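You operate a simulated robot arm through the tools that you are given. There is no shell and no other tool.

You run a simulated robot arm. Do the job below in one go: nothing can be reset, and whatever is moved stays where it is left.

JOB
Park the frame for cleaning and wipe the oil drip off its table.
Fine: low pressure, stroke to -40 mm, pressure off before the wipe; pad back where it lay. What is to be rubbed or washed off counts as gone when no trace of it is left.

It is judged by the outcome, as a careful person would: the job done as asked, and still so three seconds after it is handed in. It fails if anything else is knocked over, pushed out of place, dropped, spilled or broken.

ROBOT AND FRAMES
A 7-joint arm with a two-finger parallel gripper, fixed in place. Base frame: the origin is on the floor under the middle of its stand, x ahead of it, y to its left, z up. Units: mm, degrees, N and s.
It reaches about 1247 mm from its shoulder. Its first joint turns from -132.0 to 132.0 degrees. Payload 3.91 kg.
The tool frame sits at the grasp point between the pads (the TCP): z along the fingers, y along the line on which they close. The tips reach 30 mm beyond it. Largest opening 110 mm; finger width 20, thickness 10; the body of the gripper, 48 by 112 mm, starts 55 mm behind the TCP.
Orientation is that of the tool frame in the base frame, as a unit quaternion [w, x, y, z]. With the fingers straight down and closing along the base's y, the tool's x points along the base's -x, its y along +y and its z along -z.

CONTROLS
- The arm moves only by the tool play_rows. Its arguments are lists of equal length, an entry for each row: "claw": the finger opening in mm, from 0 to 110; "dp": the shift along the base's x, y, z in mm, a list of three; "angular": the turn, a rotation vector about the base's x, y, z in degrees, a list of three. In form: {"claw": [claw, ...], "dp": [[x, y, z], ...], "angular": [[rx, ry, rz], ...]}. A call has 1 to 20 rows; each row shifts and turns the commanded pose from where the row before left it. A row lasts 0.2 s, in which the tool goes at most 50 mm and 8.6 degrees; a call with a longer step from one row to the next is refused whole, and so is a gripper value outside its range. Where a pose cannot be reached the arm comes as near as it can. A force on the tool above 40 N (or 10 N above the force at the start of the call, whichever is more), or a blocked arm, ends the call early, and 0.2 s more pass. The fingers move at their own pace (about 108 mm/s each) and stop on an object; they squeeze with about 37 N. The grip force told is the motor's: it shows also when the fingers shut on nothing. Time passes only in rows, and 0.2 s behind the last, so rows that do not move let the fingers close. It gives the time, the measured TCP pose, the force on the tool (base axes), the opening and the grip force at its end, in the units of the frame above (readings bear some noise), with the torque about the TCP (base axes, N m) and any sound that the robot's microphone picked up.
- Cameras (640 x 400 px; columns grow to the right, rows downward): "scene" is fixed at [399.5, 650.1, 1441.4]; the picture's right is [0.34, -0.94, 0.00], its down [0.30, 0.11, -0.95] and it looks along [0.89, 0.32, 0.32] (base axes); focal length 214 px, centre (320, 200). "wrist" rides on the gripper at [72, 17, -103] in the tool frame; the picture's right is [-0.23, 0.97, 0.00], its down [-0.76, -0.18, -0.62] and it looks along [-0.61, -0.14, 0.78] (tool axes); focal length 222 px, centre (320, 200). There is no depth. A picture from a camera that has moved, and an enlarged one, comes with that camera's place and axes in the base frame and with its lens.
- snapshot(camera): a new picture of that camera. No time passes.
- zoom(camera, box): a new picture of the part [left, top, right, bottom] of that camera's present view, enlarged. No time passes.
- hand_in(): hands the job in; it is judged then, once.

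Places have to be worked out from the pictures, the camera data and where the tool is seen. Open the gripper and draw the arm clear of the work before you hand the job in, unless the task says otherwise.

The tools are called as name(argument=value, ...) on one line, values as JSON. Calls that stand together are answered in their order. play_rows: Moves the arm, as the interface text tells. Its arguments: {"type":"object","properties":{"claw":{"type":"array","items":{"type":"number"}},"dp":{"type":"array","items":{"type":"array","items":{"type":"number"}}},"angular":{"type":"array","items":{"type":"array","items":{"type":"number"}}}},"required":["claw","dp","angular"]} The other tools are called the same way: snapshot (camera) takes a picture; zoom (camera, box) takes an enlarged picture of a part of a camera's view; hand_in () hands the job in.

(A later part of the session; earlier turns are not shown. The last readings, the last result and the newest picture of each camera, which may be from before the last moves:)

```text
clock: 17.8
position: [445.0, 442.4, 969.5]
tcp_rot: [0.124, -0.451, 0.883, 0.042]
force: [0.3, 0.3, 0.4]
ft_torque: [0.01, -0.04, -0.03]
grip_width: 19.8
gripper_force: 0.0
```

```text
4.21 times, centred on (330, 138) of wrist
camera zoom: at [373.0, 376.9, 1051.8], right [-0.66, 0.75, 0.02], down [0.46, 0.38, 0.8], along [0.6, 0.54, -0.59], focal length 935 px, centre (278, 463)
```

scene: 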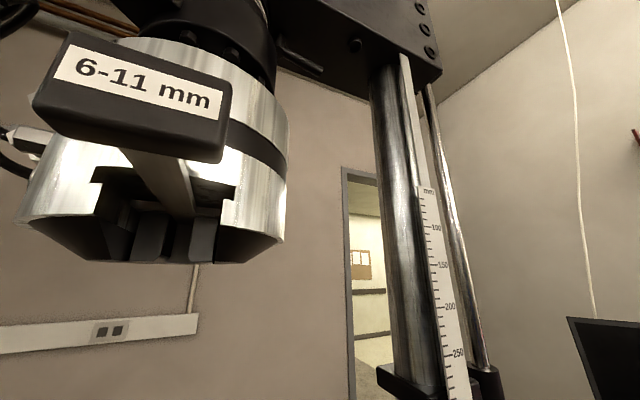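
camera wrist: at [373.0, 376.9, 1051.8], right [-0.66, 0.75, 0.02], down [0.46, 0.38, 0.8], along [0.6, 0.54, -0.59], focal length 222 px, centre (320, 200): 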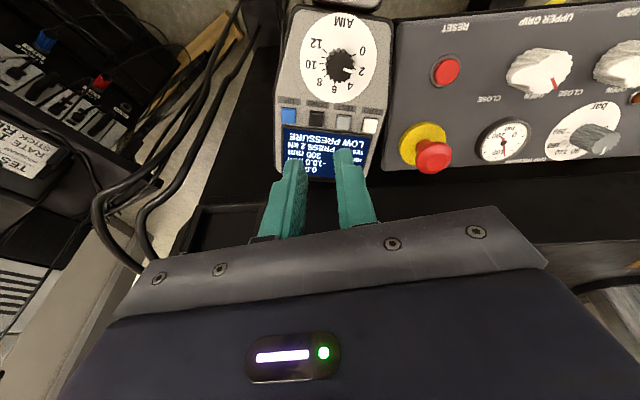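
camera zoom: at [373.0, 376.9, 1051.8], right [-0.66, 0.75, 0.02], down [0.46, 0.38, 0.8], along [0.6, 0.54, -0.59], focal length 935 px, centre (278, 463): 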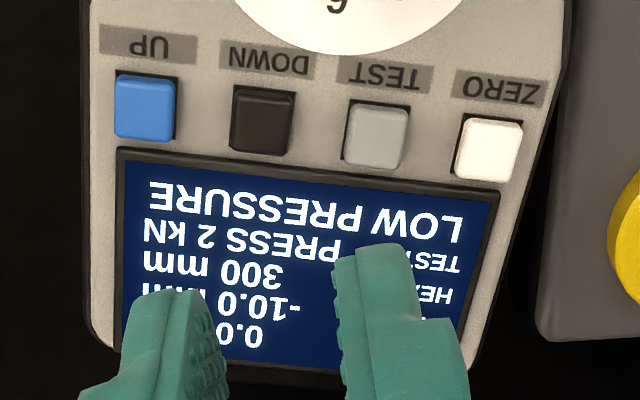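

DOWN triangulates consistently to (487, 477, 823), buttons spaced 32 mm, handset tilted ~15°. I close the fingers, yaw −90° about the handset normal so the display stays visible beside the fingers, and come to ~45 mm above DOWN.

play_rows(claw=[15, 10, 5, 0, 0, 0, 0, 0, 0, 0, 0, 0], dp=[[2.6, 1.9, -6.75], [2.6, 1.9, -6.75], [2.6, 1.9, -6.75], [2.6, 1.9, -6.75], [2.6, 1.9, -6.75], [2.6, 1.9, -6.75], [2.6, 1.9, -6.75], [2.6, 1.9, -6.75], [2.6, 1.9, -6.75], [2.6, 1.9, -6.75], [2.6, 1.9, -6.75], [0, 0, 0]], angular=[[1.484, 1.525, -7.92], [1.484, 1.525, -7.92], [1.484, 1.525, -7.92], [1.484, 1.525, -7.92], [1.484, 1.525, -7.92], [1.484, 1.525, -7.92], [1.484, 1.525, -7.92], [1.484, 1.525, -7.92], [1.484, 1.525, -7.92], [1.484, 1.525, -7.92], [1.484, 1.525, -7.92], [0, 0, 0]])

snapshot(camera="wrist")

```text
clock: 20.4
position: [476.1, 462.5, 893.2]
tcp_rot: [0.057, 0.308, 0.942, 0.116]
force: [0.5, 0.0, -0.5]
ft_torque: [0.02, 0.03, -0.02]
grip_width: 0.0
gripper_force: 36.9
```

```text
taken
camera wrist: at [408.9, 500.9, 995.7], right [0.74, 0.63, 0.26], down [0.4, -0.71, 0.58], along [0.55, -0.33, -0.77], focal length 222 px, centre (320, 200)
```

wrist: 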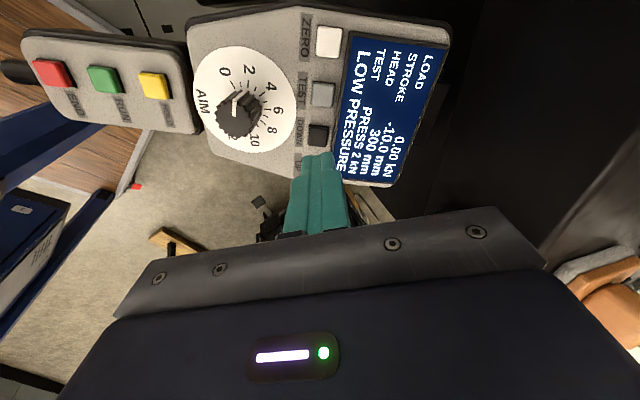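

The display is clearly visible next to the fingers. I zoom to check the DOWN button against the predicted fingertip axis.

zoom(camera="wrist", box=[260, 80, 400, 200])

```text
3.33 times, centred on (330, 140) of wrist
camera zoom: at [408.9, 500.9, 995.7], right [0.74, 0.63, 0.26], down [0.4, -0.71, 0.58], along [0.55, -0.33, -0.77], focal length 740 px, centre (287, 400)
```

zoom: 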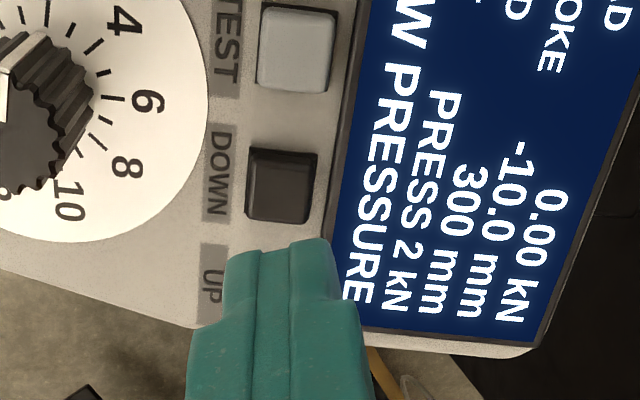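

DOWN is ~2.4 mm to image-left of the tool axis, otherwise aligned. I correct this and advance 36 mm along the axis, stopping short of contact.

play_rows(claw=[0, 0, 0, 0], dp=[[0.3, 0.7, -12.2], [2.1, 2.2, -11.6], [2.2, 2.2, -11.5], [0, 0, 0]], angular=[[0, 0, 0], [0, 0, 0], [0, 0, 0], [0, 0, 0]])

zoom(camera="wrist", box=[260, 80, 400, 200])

```text
clock: 21.4
position: [480.4, 467.8, 858.4]
tcp_rot: [0.058, 0.307, 0.943, 0.115]
force: [0.4, -0.1, 1.1]
ft_torque: [0.01, -0.01, 0.0]
grip_width: 0.1
gripper_force: 37.3
```

```text
3.33 times, centred on (330, 140) of wrist
camera zoom: at [413.4, 506.3, 960.0], right [0.73, 0.63, 0.26], down [0.4, -0.71, 0.59], along [0.55, -0.33, -0.77], focal length 740 px, centre (287, 400)
```

zoom: 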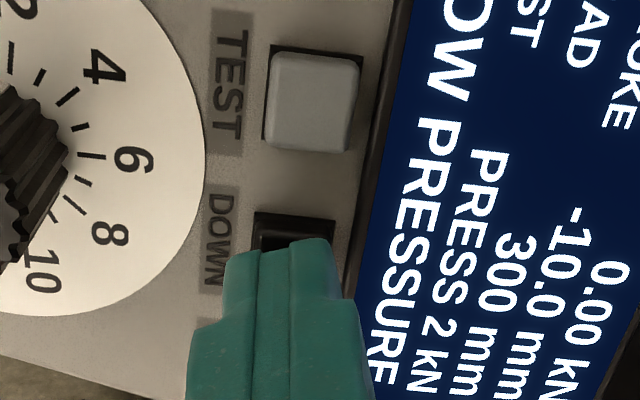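

Fingertip sits over DOWN with a few mm left. I advance gently in 1.5 mm steps and watch force and display.

play_rows(claw=[0, 0, 0, 0], dp=[[0.27, 0.27, -1.45], [0.27, 0.27, -1.45], [0.27, 0.27, -1.45], [0, 0, 0]], angular=[[0, 0, 0], [0, 0, 0], [0, 0, 0], [0, 0, 0]])

zoom(camera="wrist", box=[260, 80, 400, 200])

```text
clock: 22.4
position: [481.1, 469.1, 853.1]
tcp_rot: [0.057, 0.307, 0.943, 0.116]
force: [-1.3, -0.2, 2.6]
ft_torque: [0.04, 0.02, 0.04]
grip_width: 0.2
gripper_force: 36.4
heard: click
```

```text
3.33 times, centred on (330, 140) of wrist
camera zoom: at [414.2, 506.6, 955.3], right [0.73, 0.63, 0.26], down [0.4, -0.71, 0.59], along [0.55, -0.33, -0.77], focal length 740 px, centre (287, 400)
```

zoom: 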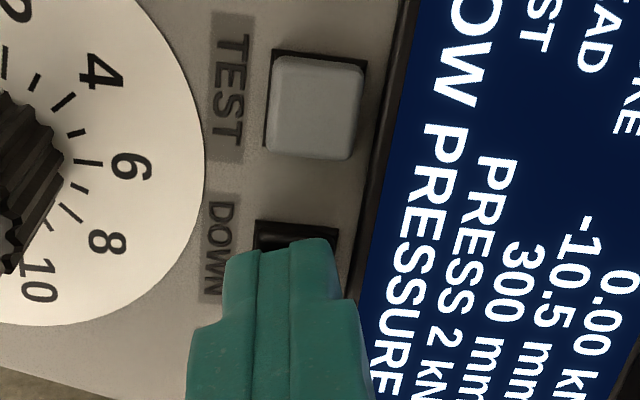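

Click heard and stroke went to -10.5. I hold for a few rows to see whether it jogs while held and at what rate.

play_rows(claw=[0, 0, 0, 0, 0], dp=[[0, 0, 0], [0, 0, 0], [0, 0, 0], [0, 0, 0], [0, 0, 0]], angular=[[0, 0, 0], [0, 0, 0], [0, 0, 0], [0, 0, 0], [0, 0, 0]])

zoom(camera="wrist", box=[300, 50, 440, 190])

```text
clock: 23.6
position: [482.1, 469.4, 852.7]
tcp_rot: [0.057, 0.308, 0.943, 0.116]
force: [-0.4, -1.0, 2.1]
ft_torque: [-0.04, 0.01, -0.03]
grip_width: 0.0
gripper_force: 37.9
```

```text
2.86 times, centred on (370, 120) of wrist
camera zoom: at [414.3, 506.5, 955.4], right [0.73, 0.63, 0.26], down [0.4, -0.71, 0.59], along [0.55, -0.33, -0.77], focal length 635 px, centre (177, 429)
```

zoom: 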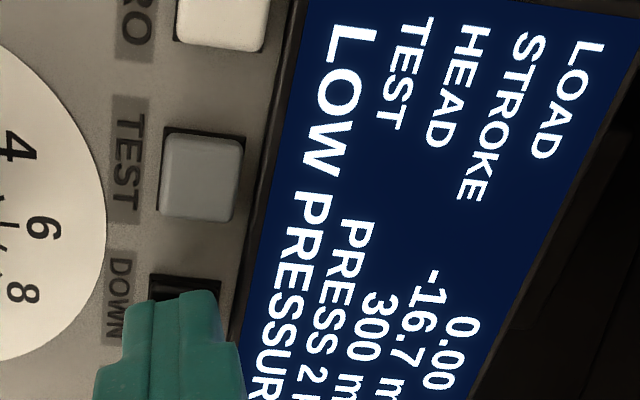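

It jogs at ~5.2 mm/s while held; now -16.7. I hold another 3.8 s, which should reach about -36.4.

play_rows(claw=[0, 0, 0, 0, 0, 0, 0, 0, 0, 0, 0, 0, 0, 0, 0, 0, 0], dp=[[0, 0, 0], [0, 0, 0], [0, 0, 0], [0, 0, 0], [0, 0, 0], [0, 0, 0], [0, 0, 0], [0, 0, 0], [0, 0, 0], [0, 0, 0], [0, 0, 0], [0, 0, 0], [0, 0, 0], [0, 0, 0], [0, 0, 0], [0, 0, 0], [0, 0, 0]], angular=[[0, 0, 0], [0, 0, 0], [0, 0, 0], [0, 0, 0], [0, 0, 0], [0, 0, 0], [0, 0, 0], [0, 0, 0], [0, 0, 0], [0, 0, 0], [0, 0, 0], [0, 0, 0], [0, 0, 0], [0, 0, 0], [0, 0, 0], [0, 0, 0], [0, 0, 0]])

zoom(camera="wrist", box=[300, 50, 440, 190])

```text
clock: 27.2
position: [481.3, 468.0, 854.3]
tcp_rot: [0.057, 0.308, 0.943, 0.116]
force: [0.0, -1.2, 1.3]
ft_torque: [0.02, -0.04, 0.03]
grip_width: 0.0
gripper_force: 37.2
```

```text
2.86 times, centred on (370, 120) of wrist
camera zoom: at [414.3, 506.6, 955.4], right [0.73, 0.63, 0.26], down [0.4, -0.71, 0.59], along [0.55, -0.33, -0.77], focal length 635 px, centre (177, 429)
```

zoom: 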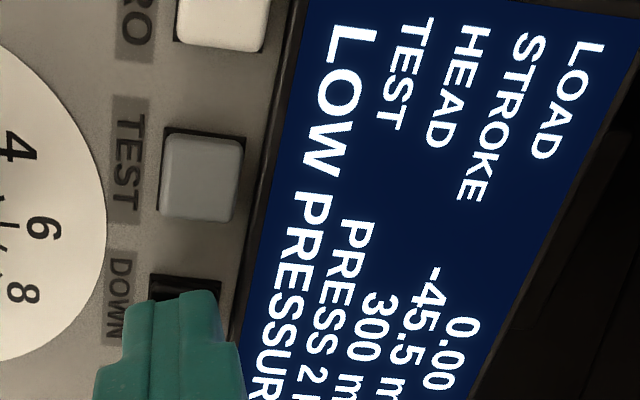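

It sped up (~8 mm/s) and is at -45.5, past -40 but short of the -50 limit. I release immediately by backing straight off.

play_rows(claw=[0], dp=[[-5.4, -5.5, 28.9]], angular=[[0, 0, 0]])

snapshot(camera="wrist")

zoom(camera="wrist", box=[300, 50, 440, 190])

```text
clock: 27.6
position: [475.3, 464.0, 881.2]
tcp_rot: [0.058, 0.307, 0.943, 0.116]
force: [0.2, -1.2, 0.4]
ft_torque: [0.0, 0.01, -0.02]
grip_width: 0.1
gripper_force: 36.9
```

```text
taken
camera wrist: at [409.0, 502.2, 983.1], right [0.73, 0.63, 0.25], down [0.4, -0.7, 0.59], along [0.55, -0.33, -0.77], focal length 222 px, centre (320, 200)
```

wrist: 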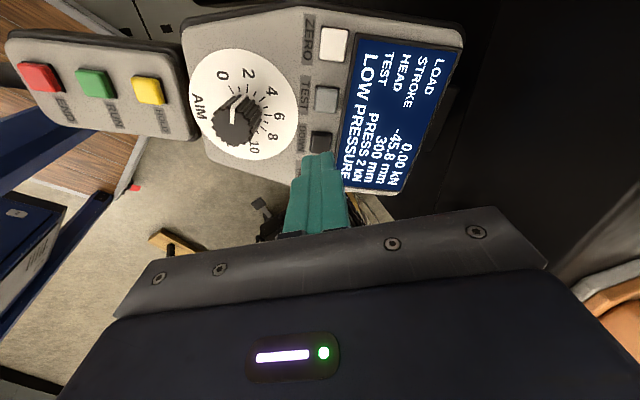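

```text
2.86 times, centred on (370, 120) of wrist
camera zoom: at [409.0, 502.2, 983.1], right [0.73, 0.63, 0.25], down [0.4, -0.7, 0.59], along [0.55, -0.33, -0.77], focal length 635 px, centre (177, 429)
```

zoom: 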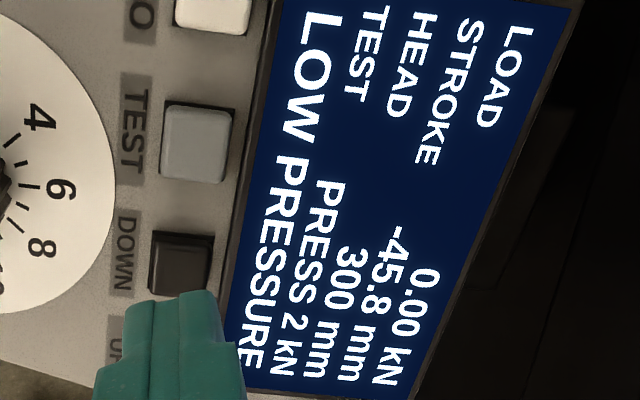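

Stopped at -45.8. I shift 32 mm along the button row to hover over UP (opposite direction to ZERO) and check alignment.

play_rows(claw=[0, 0], dp=[[18.2, -26.2, -2.1], [0, 0, 0]], angular=[[0, 0, 0], [0, 0, 0]])

zoom(camera="wrist", box=[260, 60, 420, 200])

```text
clock: 28.2
position: [493.7, 437.0, 880.9]
tcp_rot: [0.057, 0.307, 0.943, 0.116]
force: [0.1, 0.6, -1.0]
ft_torque: [-0.01, -0.05, 0.01]
grip_width: 0.0
gripper_force: 37.2
```

```text
2.86 times, centred on (340, 130) of wrist
camera zoom: at [427.7, 475.3, 982.7], right [0.73, 0.63, 0.26], down [0.4, -0.71, 0.59], along [0.55, -0.33, -0.77], focal length 635 px, centre (263, 400)
```

zoom: 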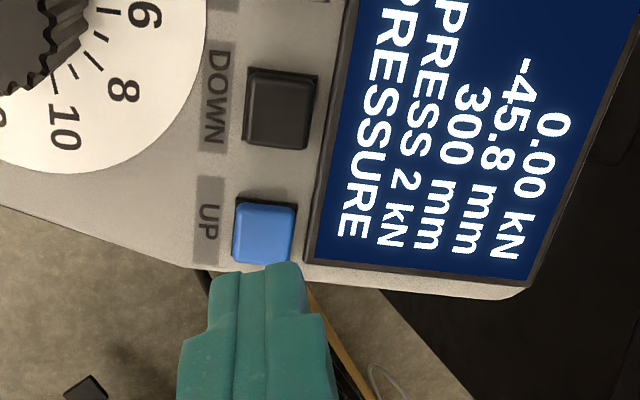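

UP is centred on the tool axis. I advance 26 mm, then in small steps to press it briefly.

play_rows(claw=[0, 0, 0, 0, 0], dp=[[2.4, 2.4, -12.5], [2.4, 2.4, -12.5], [0.27, 0.27, -1.45], [0.27, 0.27, -1.45], [0.15, 0.15, -0.8]], angular=[[0, 0, 0], [0, 0, 0], [0, 0, 0], [0, 0, 0], [0, 0, 0]])

zoom(camera="wrist", box=[260, 60, 420, 200])

```text
clock: 29.4
position: [499.4, 443.5, 851.9]
tcp_rot: [0.057, 0.307, 0.943, 0.116]
force: [-0.1, 1.0, 1.1]
ft_torque: [0.02, -0.02, 0.0]
grip_width: 0.1
gripper_force: 36.8
```

```text
2.86 times, centred on (340, 130) of wrist
camera zoom: at [432.6, 480.7, 954.4], right [0.73, 0.63, 0.26], down [0.4, -0.71, 0.59], along [0.55, -0.33, -0.77], focal length 635 px, centre (263, 400)
```

zoom: 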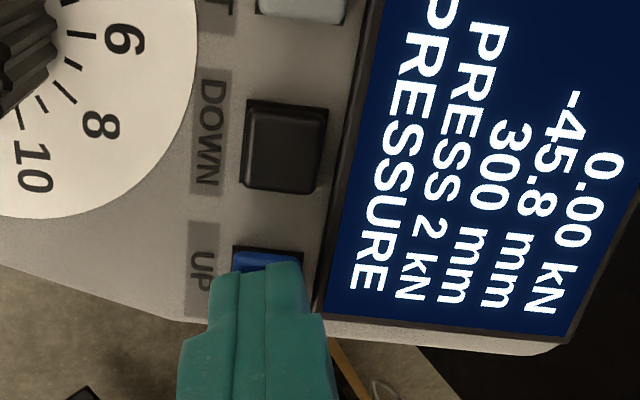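

Still -45.8, button not yet clicked. I press another 1.2 mm.

play_rows(claw=[0], dp=[[0.22, 0.22, -1.2]], angular=[[0, 0, 0]])

zoom(camera="wrist", box=[260, 60, 420, 200])

```text
clock: 29.8
position: [498.7, 442.7, 851.7]
tcp_rot: [0.057, 0.308, 0.943, 0.116]
force: [-0.1, 0.6, 2.6]
ft_torque: [0.0, -0.03, 0.07]
grip_width: 0.0
gripper_force: 37.0
heard: click
```

```text
2.86 times, centred on (340, 130) of wrist
camera zoom: at [432.7, 480.8, 953.4], right [0.73, 0.63, 0.26], down [0.4, -0.71, 0.59], along [0.55, -0.33, -0.77], focal length 635 px, centre (263, 400)
```

zoom: 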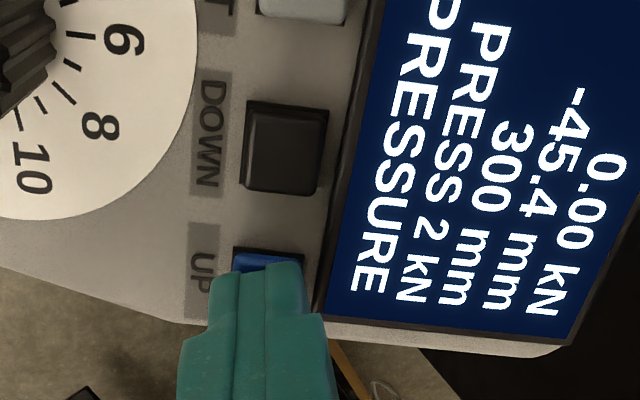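

UP clicked; stroke -45.4 and rising. I hold 0.4 s and re-read.

play_rows(claw=[0], dp=[[0, 0, 0]], angular=[[0, 0, 0]])

zoom(camera="wrist", box=[260, 60, 420, 200])

```text
clock: 30.2
position: [499.9, 443.5, 851.3]
tcp_rot: [0.057, 0.307, 0.943, 0.115]
force: [-0.7, 0.7, 2.9]
ft_torque: [0.03, -0.01, 0.03]
grip_width: 0.1
gripper_force: 37.4
```

```text
2.86 times, centred on (340, 130) of wrist
camera zoom: at [432.8, 480.8, 953.4], right [0.73, 0.63, 0.26], down [0.4, -0.71, 0.59], along [0.55, -0.33, -0.77], focal length 635 px, centre (263, 400)
```

zoom: 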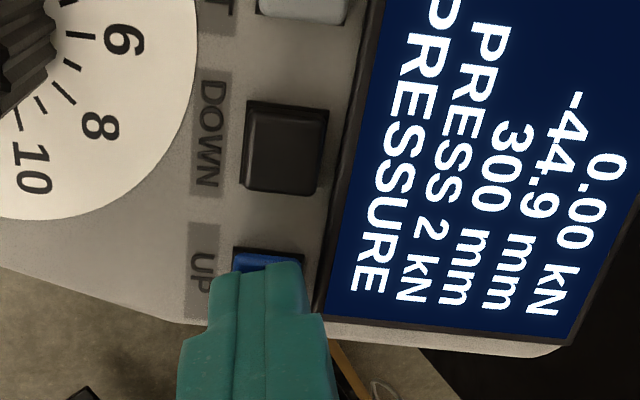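

It creeps ~1.25 mm/s at first, then speeds to 8 mm/s after about 0.9 s of holding. One more 0.4 s hold should bring it to about -43.

play_rows(claw=[0], dp=[[0, 0, 0]], angular=[[0, 0, 0]])

zoom(camera="wrist", box=[260, 60, 420, 200])

```text
clock: 30.6
position: [498.7, 443.6, 851.5]
tcp_rot: [0.057, 0.307, 0.943, 0.115]
force: [-1.1, 1.2, 2.4]
ft_torque: [0.02, -0.02, -0.03]
grip_width: 0.1
gripper_force: 37.4
```

```text
2.86 times, centred on (340, 130) of wrist
camera zoom: at [432.8, 480.8, 953.4], right [0.73, 0.63, 0.26], down [0.4, -0.71, 0.59], along [0.55, -0.33, -0.77], focal length 635 px, centre (263, 400)
```

zoom: 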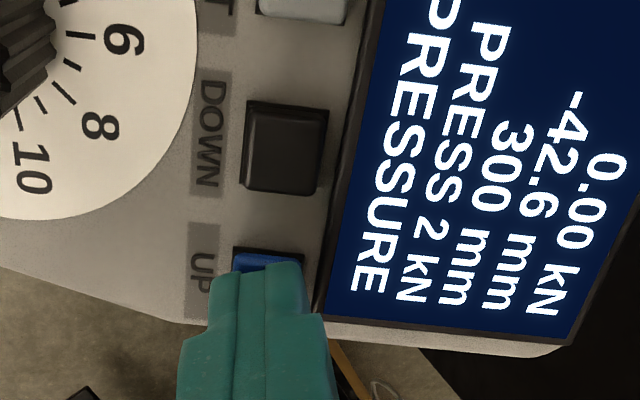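

Now -42.6; I release by backing off 4 mm and re-read, to finish with slow creep presses.

play_rows(claw=[0], dp=[[-0.72, -0.74, 3.86]], angular=[[0, 0, 0]])

zoom(camera="wrist", box=[260, 60, 420, 200])

```text
clock: 31.0
position: [498.4, 441.2, 854.3]
tcp_rot: [0.057, 0.307, 0.943, 0.116]
force: [-0.7, 0.0, 0.2]
ft_torque: [0.02, 0.01, 0.02]
grip_width: 0.0
gripper_force: 37.4
```

```text
2.86 times, centred on (340, 130) of wrist
camera zoom: at [431.9, 479.8, 956.9], right [0.73, 0.63, 0.26], down [0.4, -0.71, 0.59], along [0.55, -0.33, -0.77], focal length 635 px, centre (263, 400)
```

zoom: 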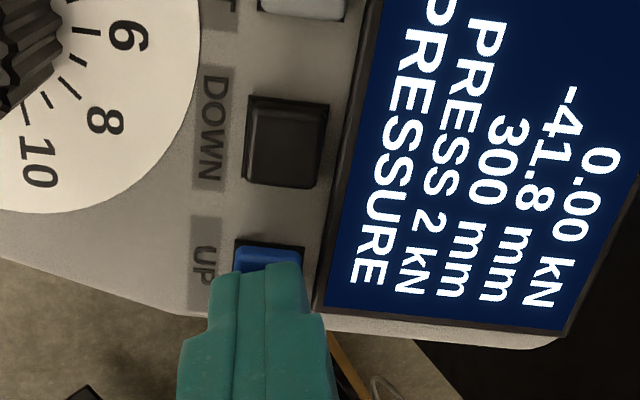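

-41.8 and stopped. A short press (~0.6 s, creep speed) and release in one call; I then read how much it moved.

play_rows(claw=[0, 0, 0, 0], dp=[[0.72, 0.74, -3.86], [0, 0, 0], [0, 0, 0], [-0.72, -0.74, 3.86]], angular=[[0, 0, 0], [0, 0, 0], [0, 0, 0], [0, 0, 0]])

zoom(camera="wrist", box=[260, 60, 420, 200])

```text
clock: 32.0
position: [497.9, 441.4, 855.6]
tcp_rot: [0.057, 0.309, 0.942, 0.116]
force: [0.5, -0.3, 0.8]
ft_torque: [0.04, 0.02, 0.03]
grip_width: 0.0
gripper_force: 36.9
heard: click
```

```text
2.86 times, centred on (340, 130) of wrist
camera zoom: at [431.0, 479.7, 956.7], right [0.73, 0.63, 0.26], down [0.4, -0.71, 0.59], along [0.55, -0.33, -0.77], focal length 635 px, centre (263, 400)
```

zoom: 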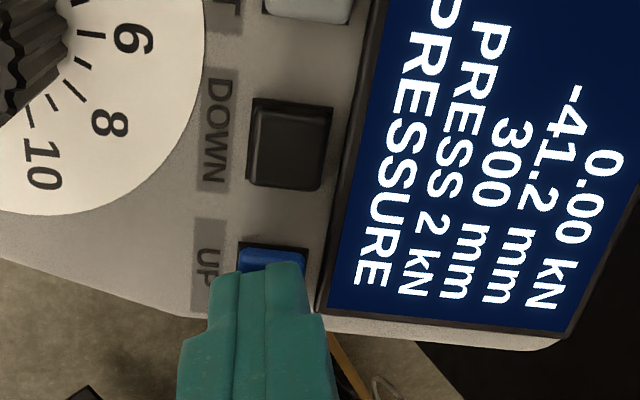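

That press gave exactly +0.6 mm (-41.2). I repeat the same press.

play_rows(claw=[0, 0, 0, 0], dp=[[0.72, 0.74, -3.86], [0, 0, 0], [0, 0, 0], [-0.72, -0.74, 3.86]], angular=[[0, 0, 0], [0, 0, 0], [0, 0, 0], [0, 0, 0]])

zoom(camera="wrist", box=[260, 60, 420, 200])

```text
clock: 33.0
position: [499.0, 442.0, 854.6]
tcp_rot: [0.057, 0.308, 0.943, 0.117]
force: [-0.2, -0.1, 0.2]
ft_torque: [-0.01, 0.0, -0.02]
grip_width: 0.0
gripper_force: 37.0
heard: click
```

```text
2.86 times, centred on (340, 130) of wrist
camera zoom: at [431.8, 479.2, 956.6], right [0.73, 0.63, 0.26], down [0.4, -0.71, 0.59], along [0.55, -0.33, -0.77], focal length 635 px, centre (263, 400)
```

zoom: 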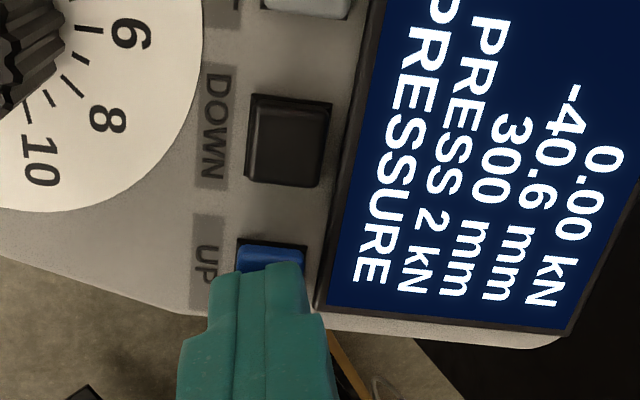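

-40.6 now; one more identical press should land at -40.0.

play_rows(claw=[0, 0, 0, 0], dp=[[0.72, 0.74, -3.86], [0, 0, 0], [0, 0, 0], [-0.72, -0.74, 3.86]], angular=[[0, 0, 0], [0, 0, 0], [0, 0, 0], [0, 0, 0]])

zoom(camera="wrist", box=[260, 60, 420, 200])

```text
clock: 34.0
position: [497.9, 440.1, 853.9]
tcp_rot: [0.057, 0.307, 0.943, 0.115]
force: [0.1, 0.1, 0.7]
ft_torque: [-0.01, -0.03, -0.03]
grip_width: 0.2
gripper_force: 37.2
heard: click
```

```text
2.86 times, centred on (340, 130) of wrist
camera zoom: at [431.6, 478.8, 956.1], right [0.73, 0.63, 0.26], down [0.4, -0.7, 0.59], along [0.55, -0.33, -0.77], focal length 635 px, centre (263, 400)
```

zoom: 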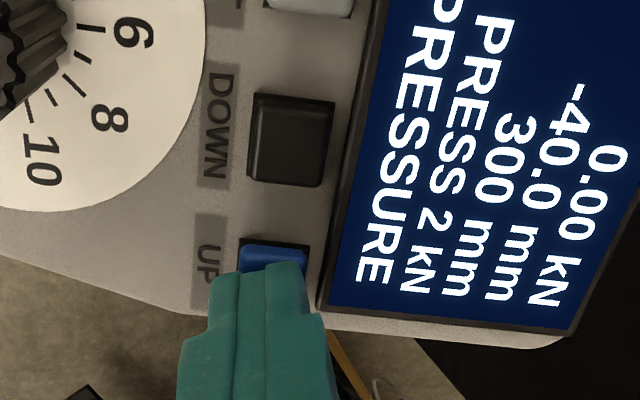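

Stroke reads -40.0 mm. Now I retract, rise to clear the e-stop, and traverse back over the pressure knob with fingers opening to 64 mm.

play_rows(claw=[0, 0, 0, 0, 10, 20, 30, 40, 50, 60, 64, 64, 64, 64, 64, 64, 64], dp=[[-5.4, -5.5, 28.9], [-5.4, -5.5, 28.9], [0, 0, 45], [0, 0, 15], [-33.8, 31.6, 0], [-33.8, 31.6, 0], [-33.8, 31.6, 0], [-33.8, 31.6, 0], [-33.8, 31.6, 0], [-33.8, 31.6, 0], [-33.8, 31.6, 0], [-33.8, 31.6, 0], [-33.8, 31.6, 0], [-33.8, 31.6, 0], [0, 0, -44.7], [0, 0, -44.7], [0, 0, 0]], angular=[[0, 0, 0], [0, 0, 0], [0, 0, 0], [0, 0, 0], [0, 0, 0], [0, 0, 0], [0, 0, 0], [0, 0, 0], [0, 0, 0], [0, 0, 0], [0, 0, 0], [0, 0, 0], [0, 0, 0], [0, 0, 0], [0, 0, 0], [0, 0, 0], [0, 0, 0]])

snapshot(camera="wrist")

zoom(camera="wrist", box=[240, 80, 400, 200])

```text
clock: 37.6
position: [152.4, 747.9, 881.6]
tcp_rot: [0.057, 0.307, 0.943, 0.116]
force: [-0.6, 0.1, 0.2]
ft_torque: [-0.01, -0.01, 0.01]
grip_width: 64.1
gripper_force: 0.0
```

```text
taken
camera wrist: at [85.2, 785.3, 983.9], right [0.73, 0.63, 0.26], down [0.4, -0.71, 0.59], along [0.55, -0.33, -0.77], focal length 222 px, centre (320, 200)
```

wrist: 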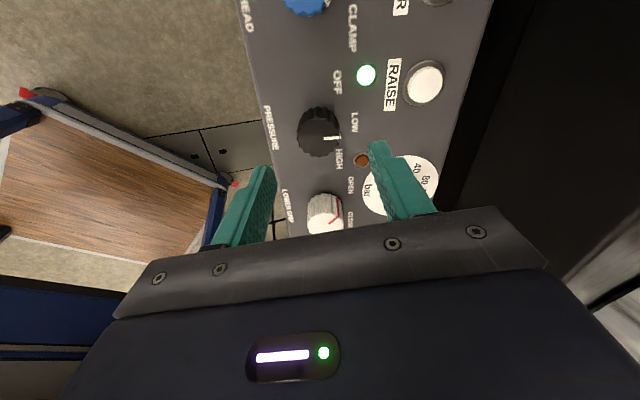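

```text
3.33 times, centred on (320, 140) of wrist
camera zoom: at [85.2, 785.3, 983.9], right [0.73, 0.63, 0.26], down [0.4, -0.71, 0.59], along [0.55, -0.33, -0.77], focal length 740 px, centre (320, 400)
```

zoom: 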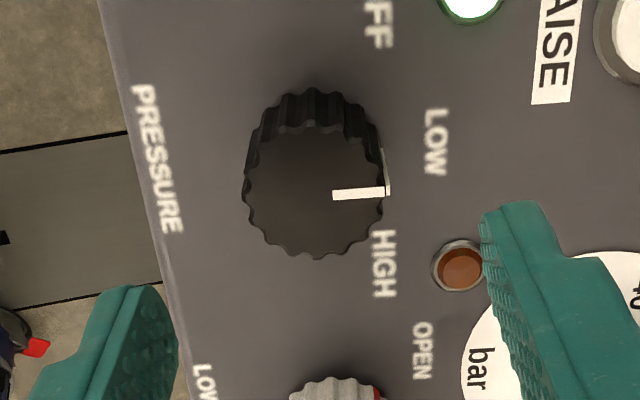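

The knob is offset about (-2.8, -0.6) mm from the tool axis by both vision and readings. I correct and descend 60 mm along the normal.

play_rows(claw=[64, 64, 64, 64, 64, 64], dp=[[-2.8, -0.6, 0], [3.6, 3.7, -19.3], [3.6, 3.7, -19.3], [1.8, 1.8, -9.6], [1.7, 1.8, -9.7], [0, 0, 0]], angular=[[0, 0, 0], [0, 0, 0], [0, 0, 0], [0, 0, 0], [0, 0, 0], [0, 0, 0]])

zoom(camera="wrist", box=[240, 110, 400, 230])

```text
clock: 39.0
position: [157.5, 757.6, 824.5]
tcp_rot: [0.057, 0.308, 0.943, 0.116]
force: [-0.4, 1.6, 0.0]
ft_torque: [0.02, 0.02, 0.0]
grip_width: 63.8
gripper_force: 0.0
```

```text
3.33 times, centred on (320, 170) of wrist
camera zoom: at [91.1, 795.1, 927.1], right [0.73, 0.63, 0.26], down [0.4, -0.71, 0.59], along [0.55, -0.33, -0.77], focal length 740 px, centre (320, 300)
```

zoom: 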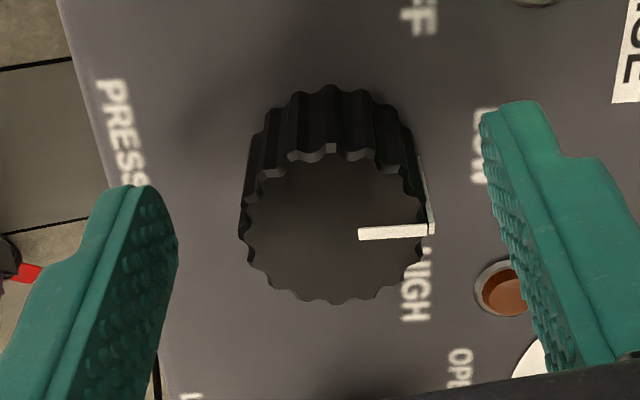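

The knob is ~2.3 mm to image-right of centre, so I shift that way and close.

play_rows(claw=[64, 50, 40, 30, 30], dp=[[1.7, 1.4, 0.5], [0, 0, 0], [0, 0, 0], [0, 0, 0], [0, 0, 0]], angular=[[0, 0, 0], [0, 0, 0], [0, 0, 0], [0, 0, 0], [0, 0, 0]])

zoom(camera="wrist", box=[240, 110, 400, 230])

```text
clock: 40.2
position: [159.9, 757.3, 825.2]
tcp_rot: [0.057, 0.308, 0.943, 0.116]
force: [2.3, 7.4, -1.4]
ft_torque: [0.28, -0.17, 0.01]
grip_width: 35.3
gripper_force: 45.0
```

```text
3.33 times, centred on (320, 170) of wrist
camera zoom: at [92.9, 796.3, 927.8], right [0.73, 0.63, 0.26], down [0.4, -0.71, 0.59], along [0.55, -0.33, -0.77], focal length 740 px, centre (320, 300)
```

zoom: 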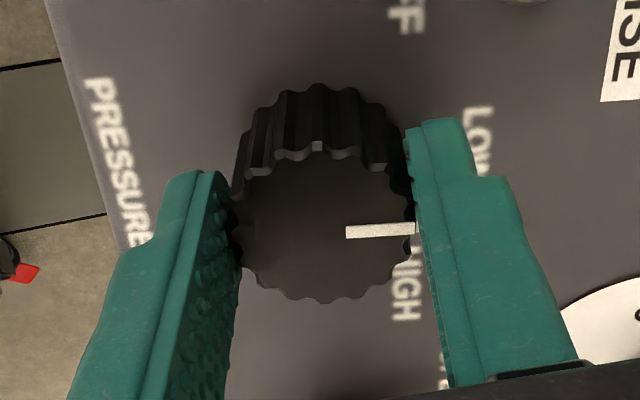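

Gripped at 35.3 mm. I turn another 48° counter-clockwise, LOW → OFF.

play_rows(claw=[30, 30, 30, 30, 30, 30, 30], dp=[[0, 0, 0], [0, 0, 0], [0, 0, 0], [0, 0, 0], [0, 0, 0], [0, 0, 0], [0, 0, 0]], angular=[[-1.43, -1.467, 7.717], [-1.43, -1.467, 7.717], [-1.43, -1.467, 7.717], [-1.43, -1.467, 7.717], [-1.43, -1.467, 7.717], [-1.43, -1.467, 7.717], [0, 0, 0]])

snapshot(camera="wrist")

```text
clock: 41.8
position: [159.9, 757.3, 825.0]
tcp_rot: [0.1, -0.103, 0.986, 0.082]
force: [1.1, -18.8, -3.6]
ft_torque: [-0.55, 0.19, -0.07]
grip_width: 35.4
gripper_force: 45.0
```

```text
taken
camera wrist: at [68.2, 742.1, 912.9], right [0.01, 0.98, 0.19], down [0.66, -0.14, 0.74], along [0.75, 0.12, -0.65], focal length 222 px, centre (320, 200)
```

wrist: 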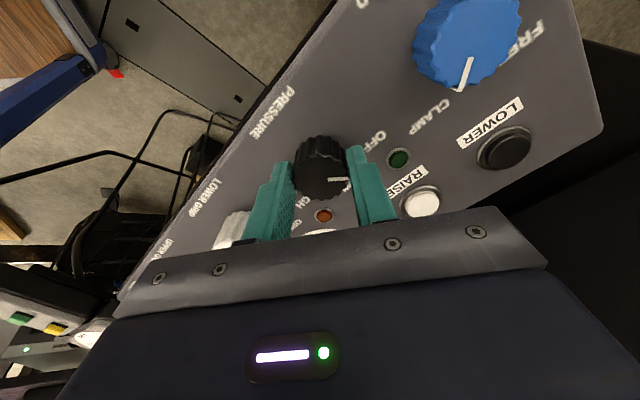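

Both lamps are now off, so pressure is OFF. I open and back off along the normal, then re-check pointer and lamps.

play_rows(claw=[45, 55, 64, 64, 64, 64, 64], dp=[[0, 0, 0], [0, 0, 0], [0, 0, 0], [-3.7, -3.6, 19.3], [-3.7, -3.6, 19.3], [-3.7, -3.6, 19.3], [0, 0, 0]], angular=[[0, 0, 0], [0, 0, 0], [0, 0, 0], [0, 0, 0], [0, 0, 0], [0, 0, 0], [0, 0, 0]])

zoom(camera="wrist", box=[240, 60, 440, 200])

```text
clock: 43.4
position: [149.3, 748.2, 884.6]
tcp_rot: [0.1, -0.101, 0.986, 0.082]
force: [-0.1, 0.5, 0.6]
ft_torque: [0.0, 0.0, -0.01]
grip_width: 64.0
gripper_force: 0.1
```

```text
2.86 times, centred on (340, 130) of wrist
camera zoom: at [57.0, 732.4, 971.9], right [0.01, 0.98, 0.19], down [0.66, -0.15, 0.74], along [0.75, 0.12, -0.65], focal length 635 px, centre (263, 400)
```

zoom: 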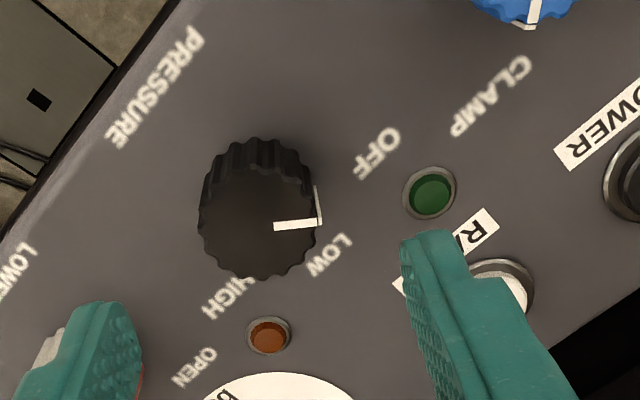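

Pressure is OFF (both lamps dark). Rough triangulation puts the pad handle at about (705, 516, 976) and the drip at (279, 934) on a table ~936 high. I raise the hand and travel to a viewing spot in front of and above the pad.

play_rows(claw=[64, 64, 64, 64, 64, 64, 64, 64, 64, 64, 64, 64, 64, 64, 64, 64, 64, 64], dp=[[0, 0, 49], [0, 0, 49], [0, 0, 49], [0, 0, 49], [0, 0, 49], [38, -26, 0], [38, -26, 0], [38, -26, 0], [38, -26, 0], [38, -26, 0], [38, -26, 0], [38, -26, 0], [38, -26, 0], [38, -26, 0], [38, -26, 0], [38, -26, 0], [38, -22, 0], [0, 0, 0]], angular=[[0, 0, 0], [0, 0, 0], [0, 0, 0], [0, 0, 0], [0, 0, 0], [-1.53, -1.49, 7.97], [-1.53, -1.49, 7.97], [-1.53, -1.49, 7.97], [-1.53, -1.49, 7.97], [0, 0, 0], [0, 0, 0], [0, 0, 0], [0, 0, 0], [0, 0, 0], [0, 0, 0], [0, 0, 0], [0, 0, 0], [0, 0, 0]])

snapshot(camera="wrist")

snapshot(camera="scene")

```text
clock: 47.2
position: [605.2, 440.4, 1128.0]
tcp_rot: [0.118, -0.378, 0.917, 0.05]
force: [0.7, 0.0, -0.3]
ft_torque: [0.02, 0.01, -0.01]
grip_width: 64.2
gripper_force: 0.0
```

```text
taken
camera wrist: at [525.2, 384.7, 1210.6], right [-0.53, 0.85, 0.06], down [0.54, 0.28, 0.8], along [0.66, 0.45, -0.6], focal length 222 px, centre (320, 200)
```

wrist: 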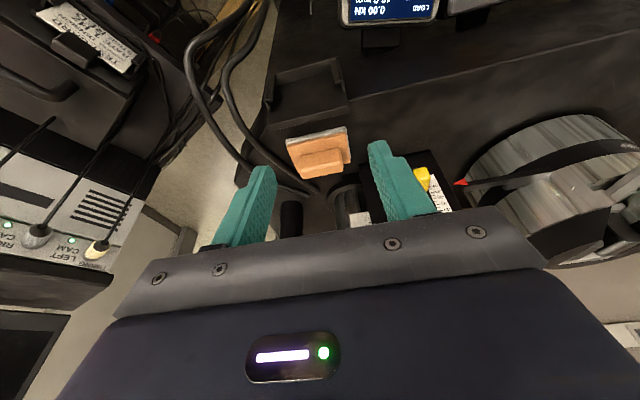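

```text
taken
```

scene: 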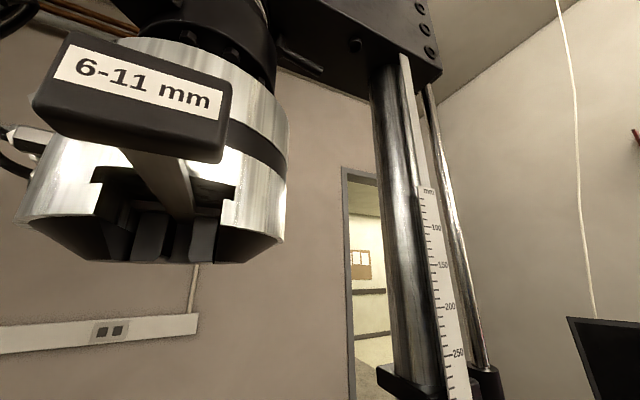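

I check the display after pressure-off and zoom on the pad.

zoom(camera="wrist", box=[330, -60, 450, 30])

zoom(camera="wrist", box=[330, 0, 450, 60])

zoom(camera="wrist", box=[240, 60, 440, 240])

zoom(camera="wrist", box=[270, 110, 370, 200])

```text
refused: -60 is not a number from 0 to 400
```

```text
5.33 times, centred on (390, 30) of wrist
camera zoom: at [525.2, 384.7, 1210.6], right [-0.53, 0.85, 0.06], down [0.54, 0.28, 0.8], along [0.66, 0.45, -0.6], focal length 1185 px, centre (-53, 1107)
```

zoom: 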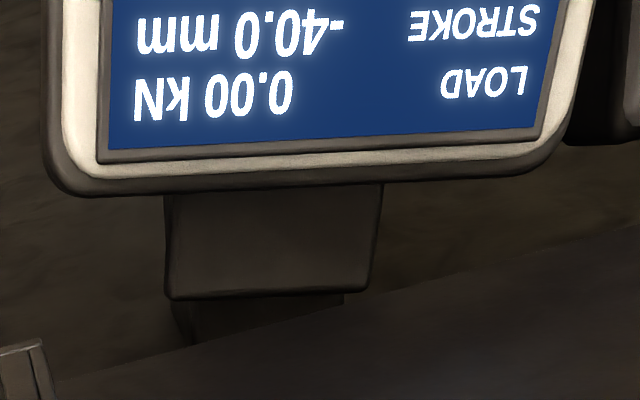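

```text
2.22 times, centred on (340, 150) of wrist
camera zoom: at [525.2, 384.7, 1210.6], right [-0.53, 0.85, 0.06], down [0.54, 0.28, 0.8], along [0.66, 0.45, -0.6], focal length 494 px, centre (276, 311)
```

zoom: 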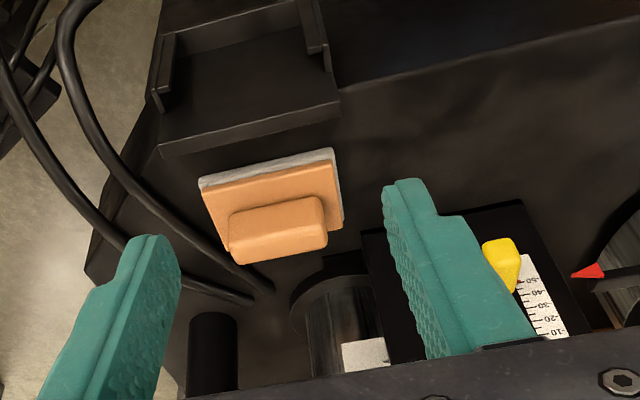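

```text
4.44 times, centred on (320, 155) of wrist
camera zoom: at [525.2, 384.7, 1210.6], right [-0.53, 0.85, 0.06], down [0.54, 0.28, 0.8], along [0.66, 0.45, -0.6], focal length 987 px, centre (320, 400)
```

zoom: 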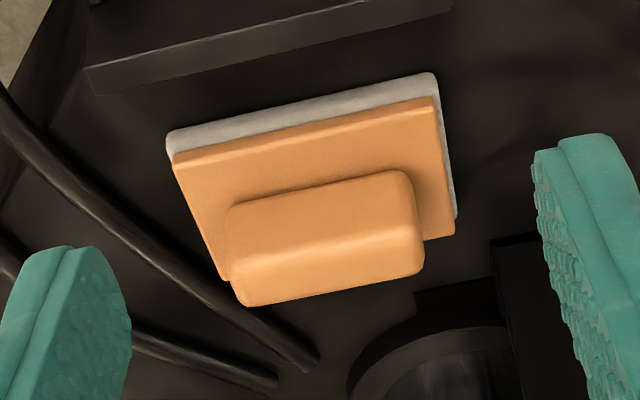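

Stroke still holds at -40.0 with pressure off. The pad's handle is about (706, 516.5, ~985), ~60 mm long along w and ~25 mm thick. I go to a pre-grasp above it with fingers closing along w and 25° tilt, so the wrist stays clear of the column.

play_rows(claw=[70, 76, 80, 80, 80], dp=[[20, 14, -20], [20, 14, -20], [20, 14, -20], [18, 12, -19], [0, 0, 0]], angular=[[3.49, -3.58, 0], [3.49, -3.58, 0], [0, 0, 0], [0, 0, 0], [0, 0, 0]])

snapshot(camera="wrist")

zoom(camera="wrist", box=[240, 80, 400, 220])

```text
clock: 48.4
position: [682.6, 493.2, 1051.1]
tcp_rot: [0.199, -0.371, 0.903, 0.081]
force: [0.1, 0.6, 0.6]
ft_torque: [0.0, 0.0, 0.0]
grip_width: 80.0
gripper_force: 0.1
```

```text
taken
camera wrist: at [593.9, 428.6, 1114.6], right [-0.54, 0.84, 0.1], down [0.43, 0.18, 0.88], along [0.72, 0.52, -0.46], focal length 222 px, centre (320, 200)
```

wrist: 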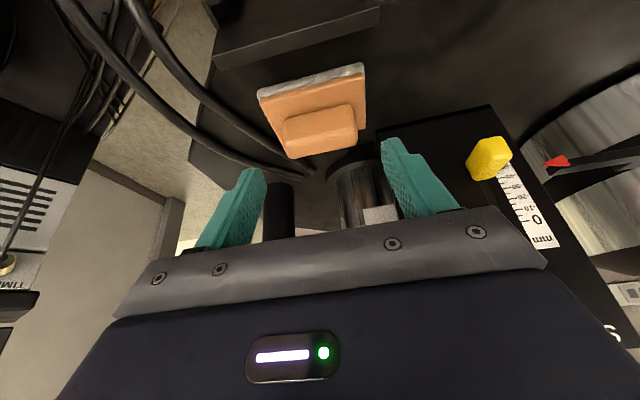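

```text
2.86 times, centred on (320, 150) of wrist
camera zoom: at [593.9, 428.6, 1114.6], right [-0.54, 0.84, 0.1], down [0.43, 0.18, 0.88], along [0.72, 0.52, -0.46], focal length 635 px, centre (320, 343)
```

zoom: 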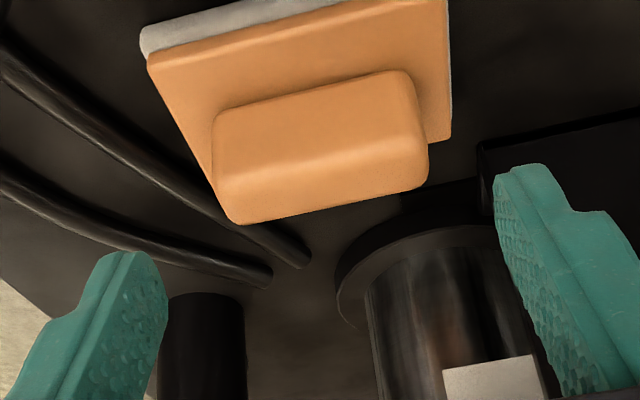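

Refined: plate top z≈963, handle top ≈990, handle centre (707, 515). I descend along the tool axis to TCP (701, 510, 997), still open.

play_rows(claw=[80, 80, 80, 80, 80], dp=[[5, 4.5, -14.5], [5, 4.5, -14.5], [5, 4, -14], [3.8, 3.5, -10.7], [0, 0, 0]], angular=[[0, 0, 0], [0, 0, 0], [0, 0, 0], [0, 0, 0], [0, 0, 0]])

snapshot(camera="wrist")

zoom(camera="wrist", box=[220, 80, 420, 230])

```text
clock: 49.6
position: [702.7, 509.5, 996.2]
tcp_rot: [0.199, -0.372, 0.903, 0.081]
force: [-0.2, -0.5, -0.2]
ft_torque: [0.0, 0.0, 0.03]
grip_width: 80.1
gripper_force: 0.0
```

```text
taken
camera wrist: at [612.2, 445.2, 1060.2], right [-0.54, 0.84, 0.1], down [0.43, 0.18, 0.88], along [0.72, 0.52, -0.46], focal length 222 px, centre (320, 200)
```

wrist: 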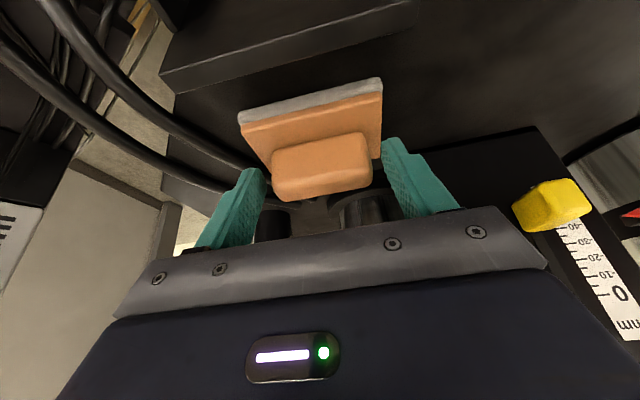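

```text
2.67 times, centred on (320, 155) of wrist
camera zoom: at [612.2, 445.2, 1060.2], right [-0.54, 0.84, 0.1], down [0.43, 0.18, 0.88], along [0.72, 0.52, -0.46], focal length 592 px, centre (320, 320)
```

zoom: 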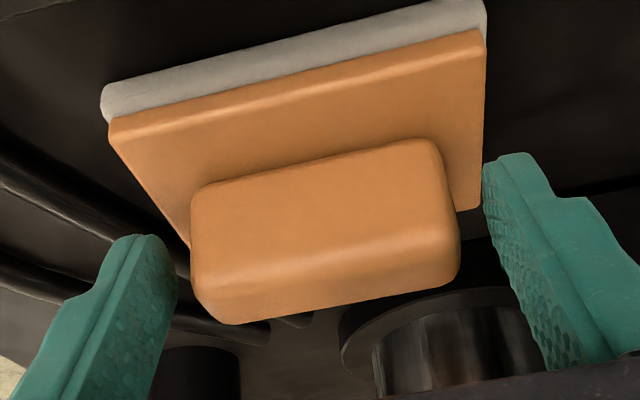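

Fingers straddle the handle ends evenly. I close on it.

play_rows(claw=[70, 60, 50, 50, 50], dp=[[0, 0, 0], [0, 0, 0], [0, 0, 0], [0, 0, 0], [0, 0, 0]], angular=[[0, 0, 0], [0, 0, 0], [0, 0, 0], [0, 0, 0], [0, 0, 0]])

zoom(camera="wrist", box=[220, 80, 420, 230])

```text
clock: 50.8
position: [700.8, 510.0, 996.0]
tcp_rot: [0.197, -0.372, 0.903, 0.082]
force: [0.1, 0.4, 0.9]
ft_torque: [-0.06, -0.02, 0.0]
grip_width: 62.2
gripper_force: 37.5
```

```text
2.67 times, centred on (320, 155) of wrist
camera zoom: at [612.2, 445.1, 1060.3], right [-0.54, 0.84, 0.1], down [0.43, 0.18, 0.88], along [0.72, 0.52, -0.46], focal length 592 px, centre (320, 320)
```

zoom: 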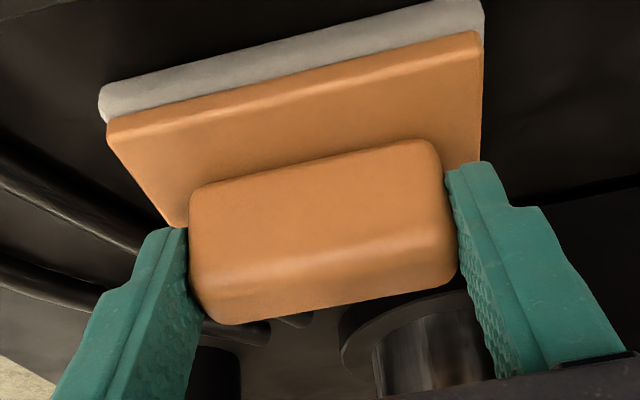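

Handle held at 62.2 mm; the place pose to return to is TCP ≈ (701.4, 509.8, 996.3). I lift straight up first and check.

play_rows(claw=[50, 50, 50, 50], dp=[[0, 0, 15], [0, 0, 25], [0, 0, 30], [0, 0, 30]], angular=[[0, 0, 0], [0, 0, 0], [0, 0, 0], [0, 0, 0]])

snapshot(camera="wrist")

```text
clock: 51.8
position: [701.0, 510.9, 1097.1]
tcp_rot: [0.198, -0.372, 0.903, 0.082]
force: [0.1, 0.5, -0.4]
ft_torque: [-0.05, 0.0, 0.02]
grip_width: 62.3
gripper_force: 37.2
```

```text
taken
camera wrist: at [612.5, 446.7, 1160.6], right [-0.54, 0.84, 0.1], down [0.43, 0.18, 0.88], along [0.72, 0.52, -0.46], focal length 222 px, centre (320, 200)
```

wrist: 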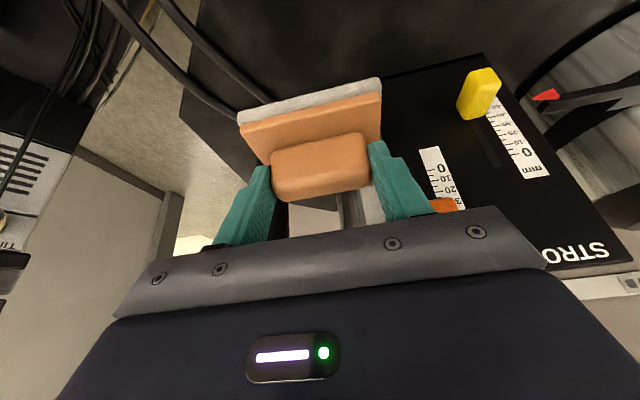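

Pad lifts cleanly. I back away along -f, then travel along +w in front of the machine to a spot where I can see the drip beside the pad.

play_rows(claw=[50, 50, 50, 50, 50, 50, 50, 50, 50, 50, 50, 50, 50, 50, 50, 50], dp=[[-28.3, -27.6, 0], [-28.3, -27.6, 0], [-28.3, -27.6, 0], [-28.3, -27.6, 0], [-30.4, 31.1, 0], [-30.4, 31.1, 0], [-30.4, 31.1, 0], [-30.4, 31.1, 0], [-30.4, 31.1, 0], [-30.4, 31.1, 0], [-30.4, 31.1, 0], [-30.4, 31.1, 0], [-30.4, 31.1, 0], [-30.4, 31.1, 0], [0, 0, 0], [0, 0, 0]], angular=[[0, 0, 0], [0, 0, 0], [0, 0, 0], [0, 0, 0], [0, 0, 0], [0, 0, 0], [0, 0, 0], [0, 0, 0], [0, 0, 0], [0, 0, 0], [0, 0, 0], [0, 0, 0], [0, 0, 0], [0, 0, 0], [0, 0, 0], [0, 0, 0]])

snapshot(camera="wrist")

zoom(camera="wrist", box=[360, 40, 560, 200])

```text
clock: 55.2
position: [284.7, 711.4, 1095.8]
tcp_rot: [0.198, -0.373, 0.903, 0.082]
force: [-0.5, 0.1, 0.0]
ft_torque: [-0.02, 0.0, -0.02]
grip_width: 62.0
gripper_force: 37.0
```

```text
taken
camera wrist: at [196.4, 647.3, 1159.6], right [-0.54, 0.84, 0.1], down [0.43, 0.18, 0.88], along [0.72, 0.52, -0.46], focal length 222 px, centre (320, 200)
```

wrist: 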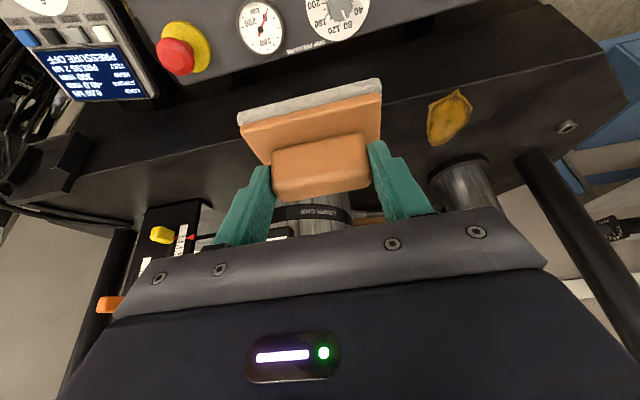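

```text
2.50 times, centred on (460, 120) of wrist
camera zoom: at [196.4, 647.3, 1159.6], right [-0.54, 0.84, 0.1], down [0.43, 0.18, 0.88], along [0.72, 0.52, -0.46], focal length 555 px, centre (-30, 400)
```

zoom: 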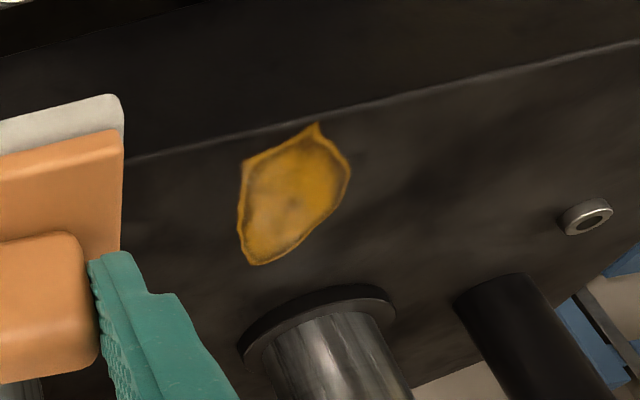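

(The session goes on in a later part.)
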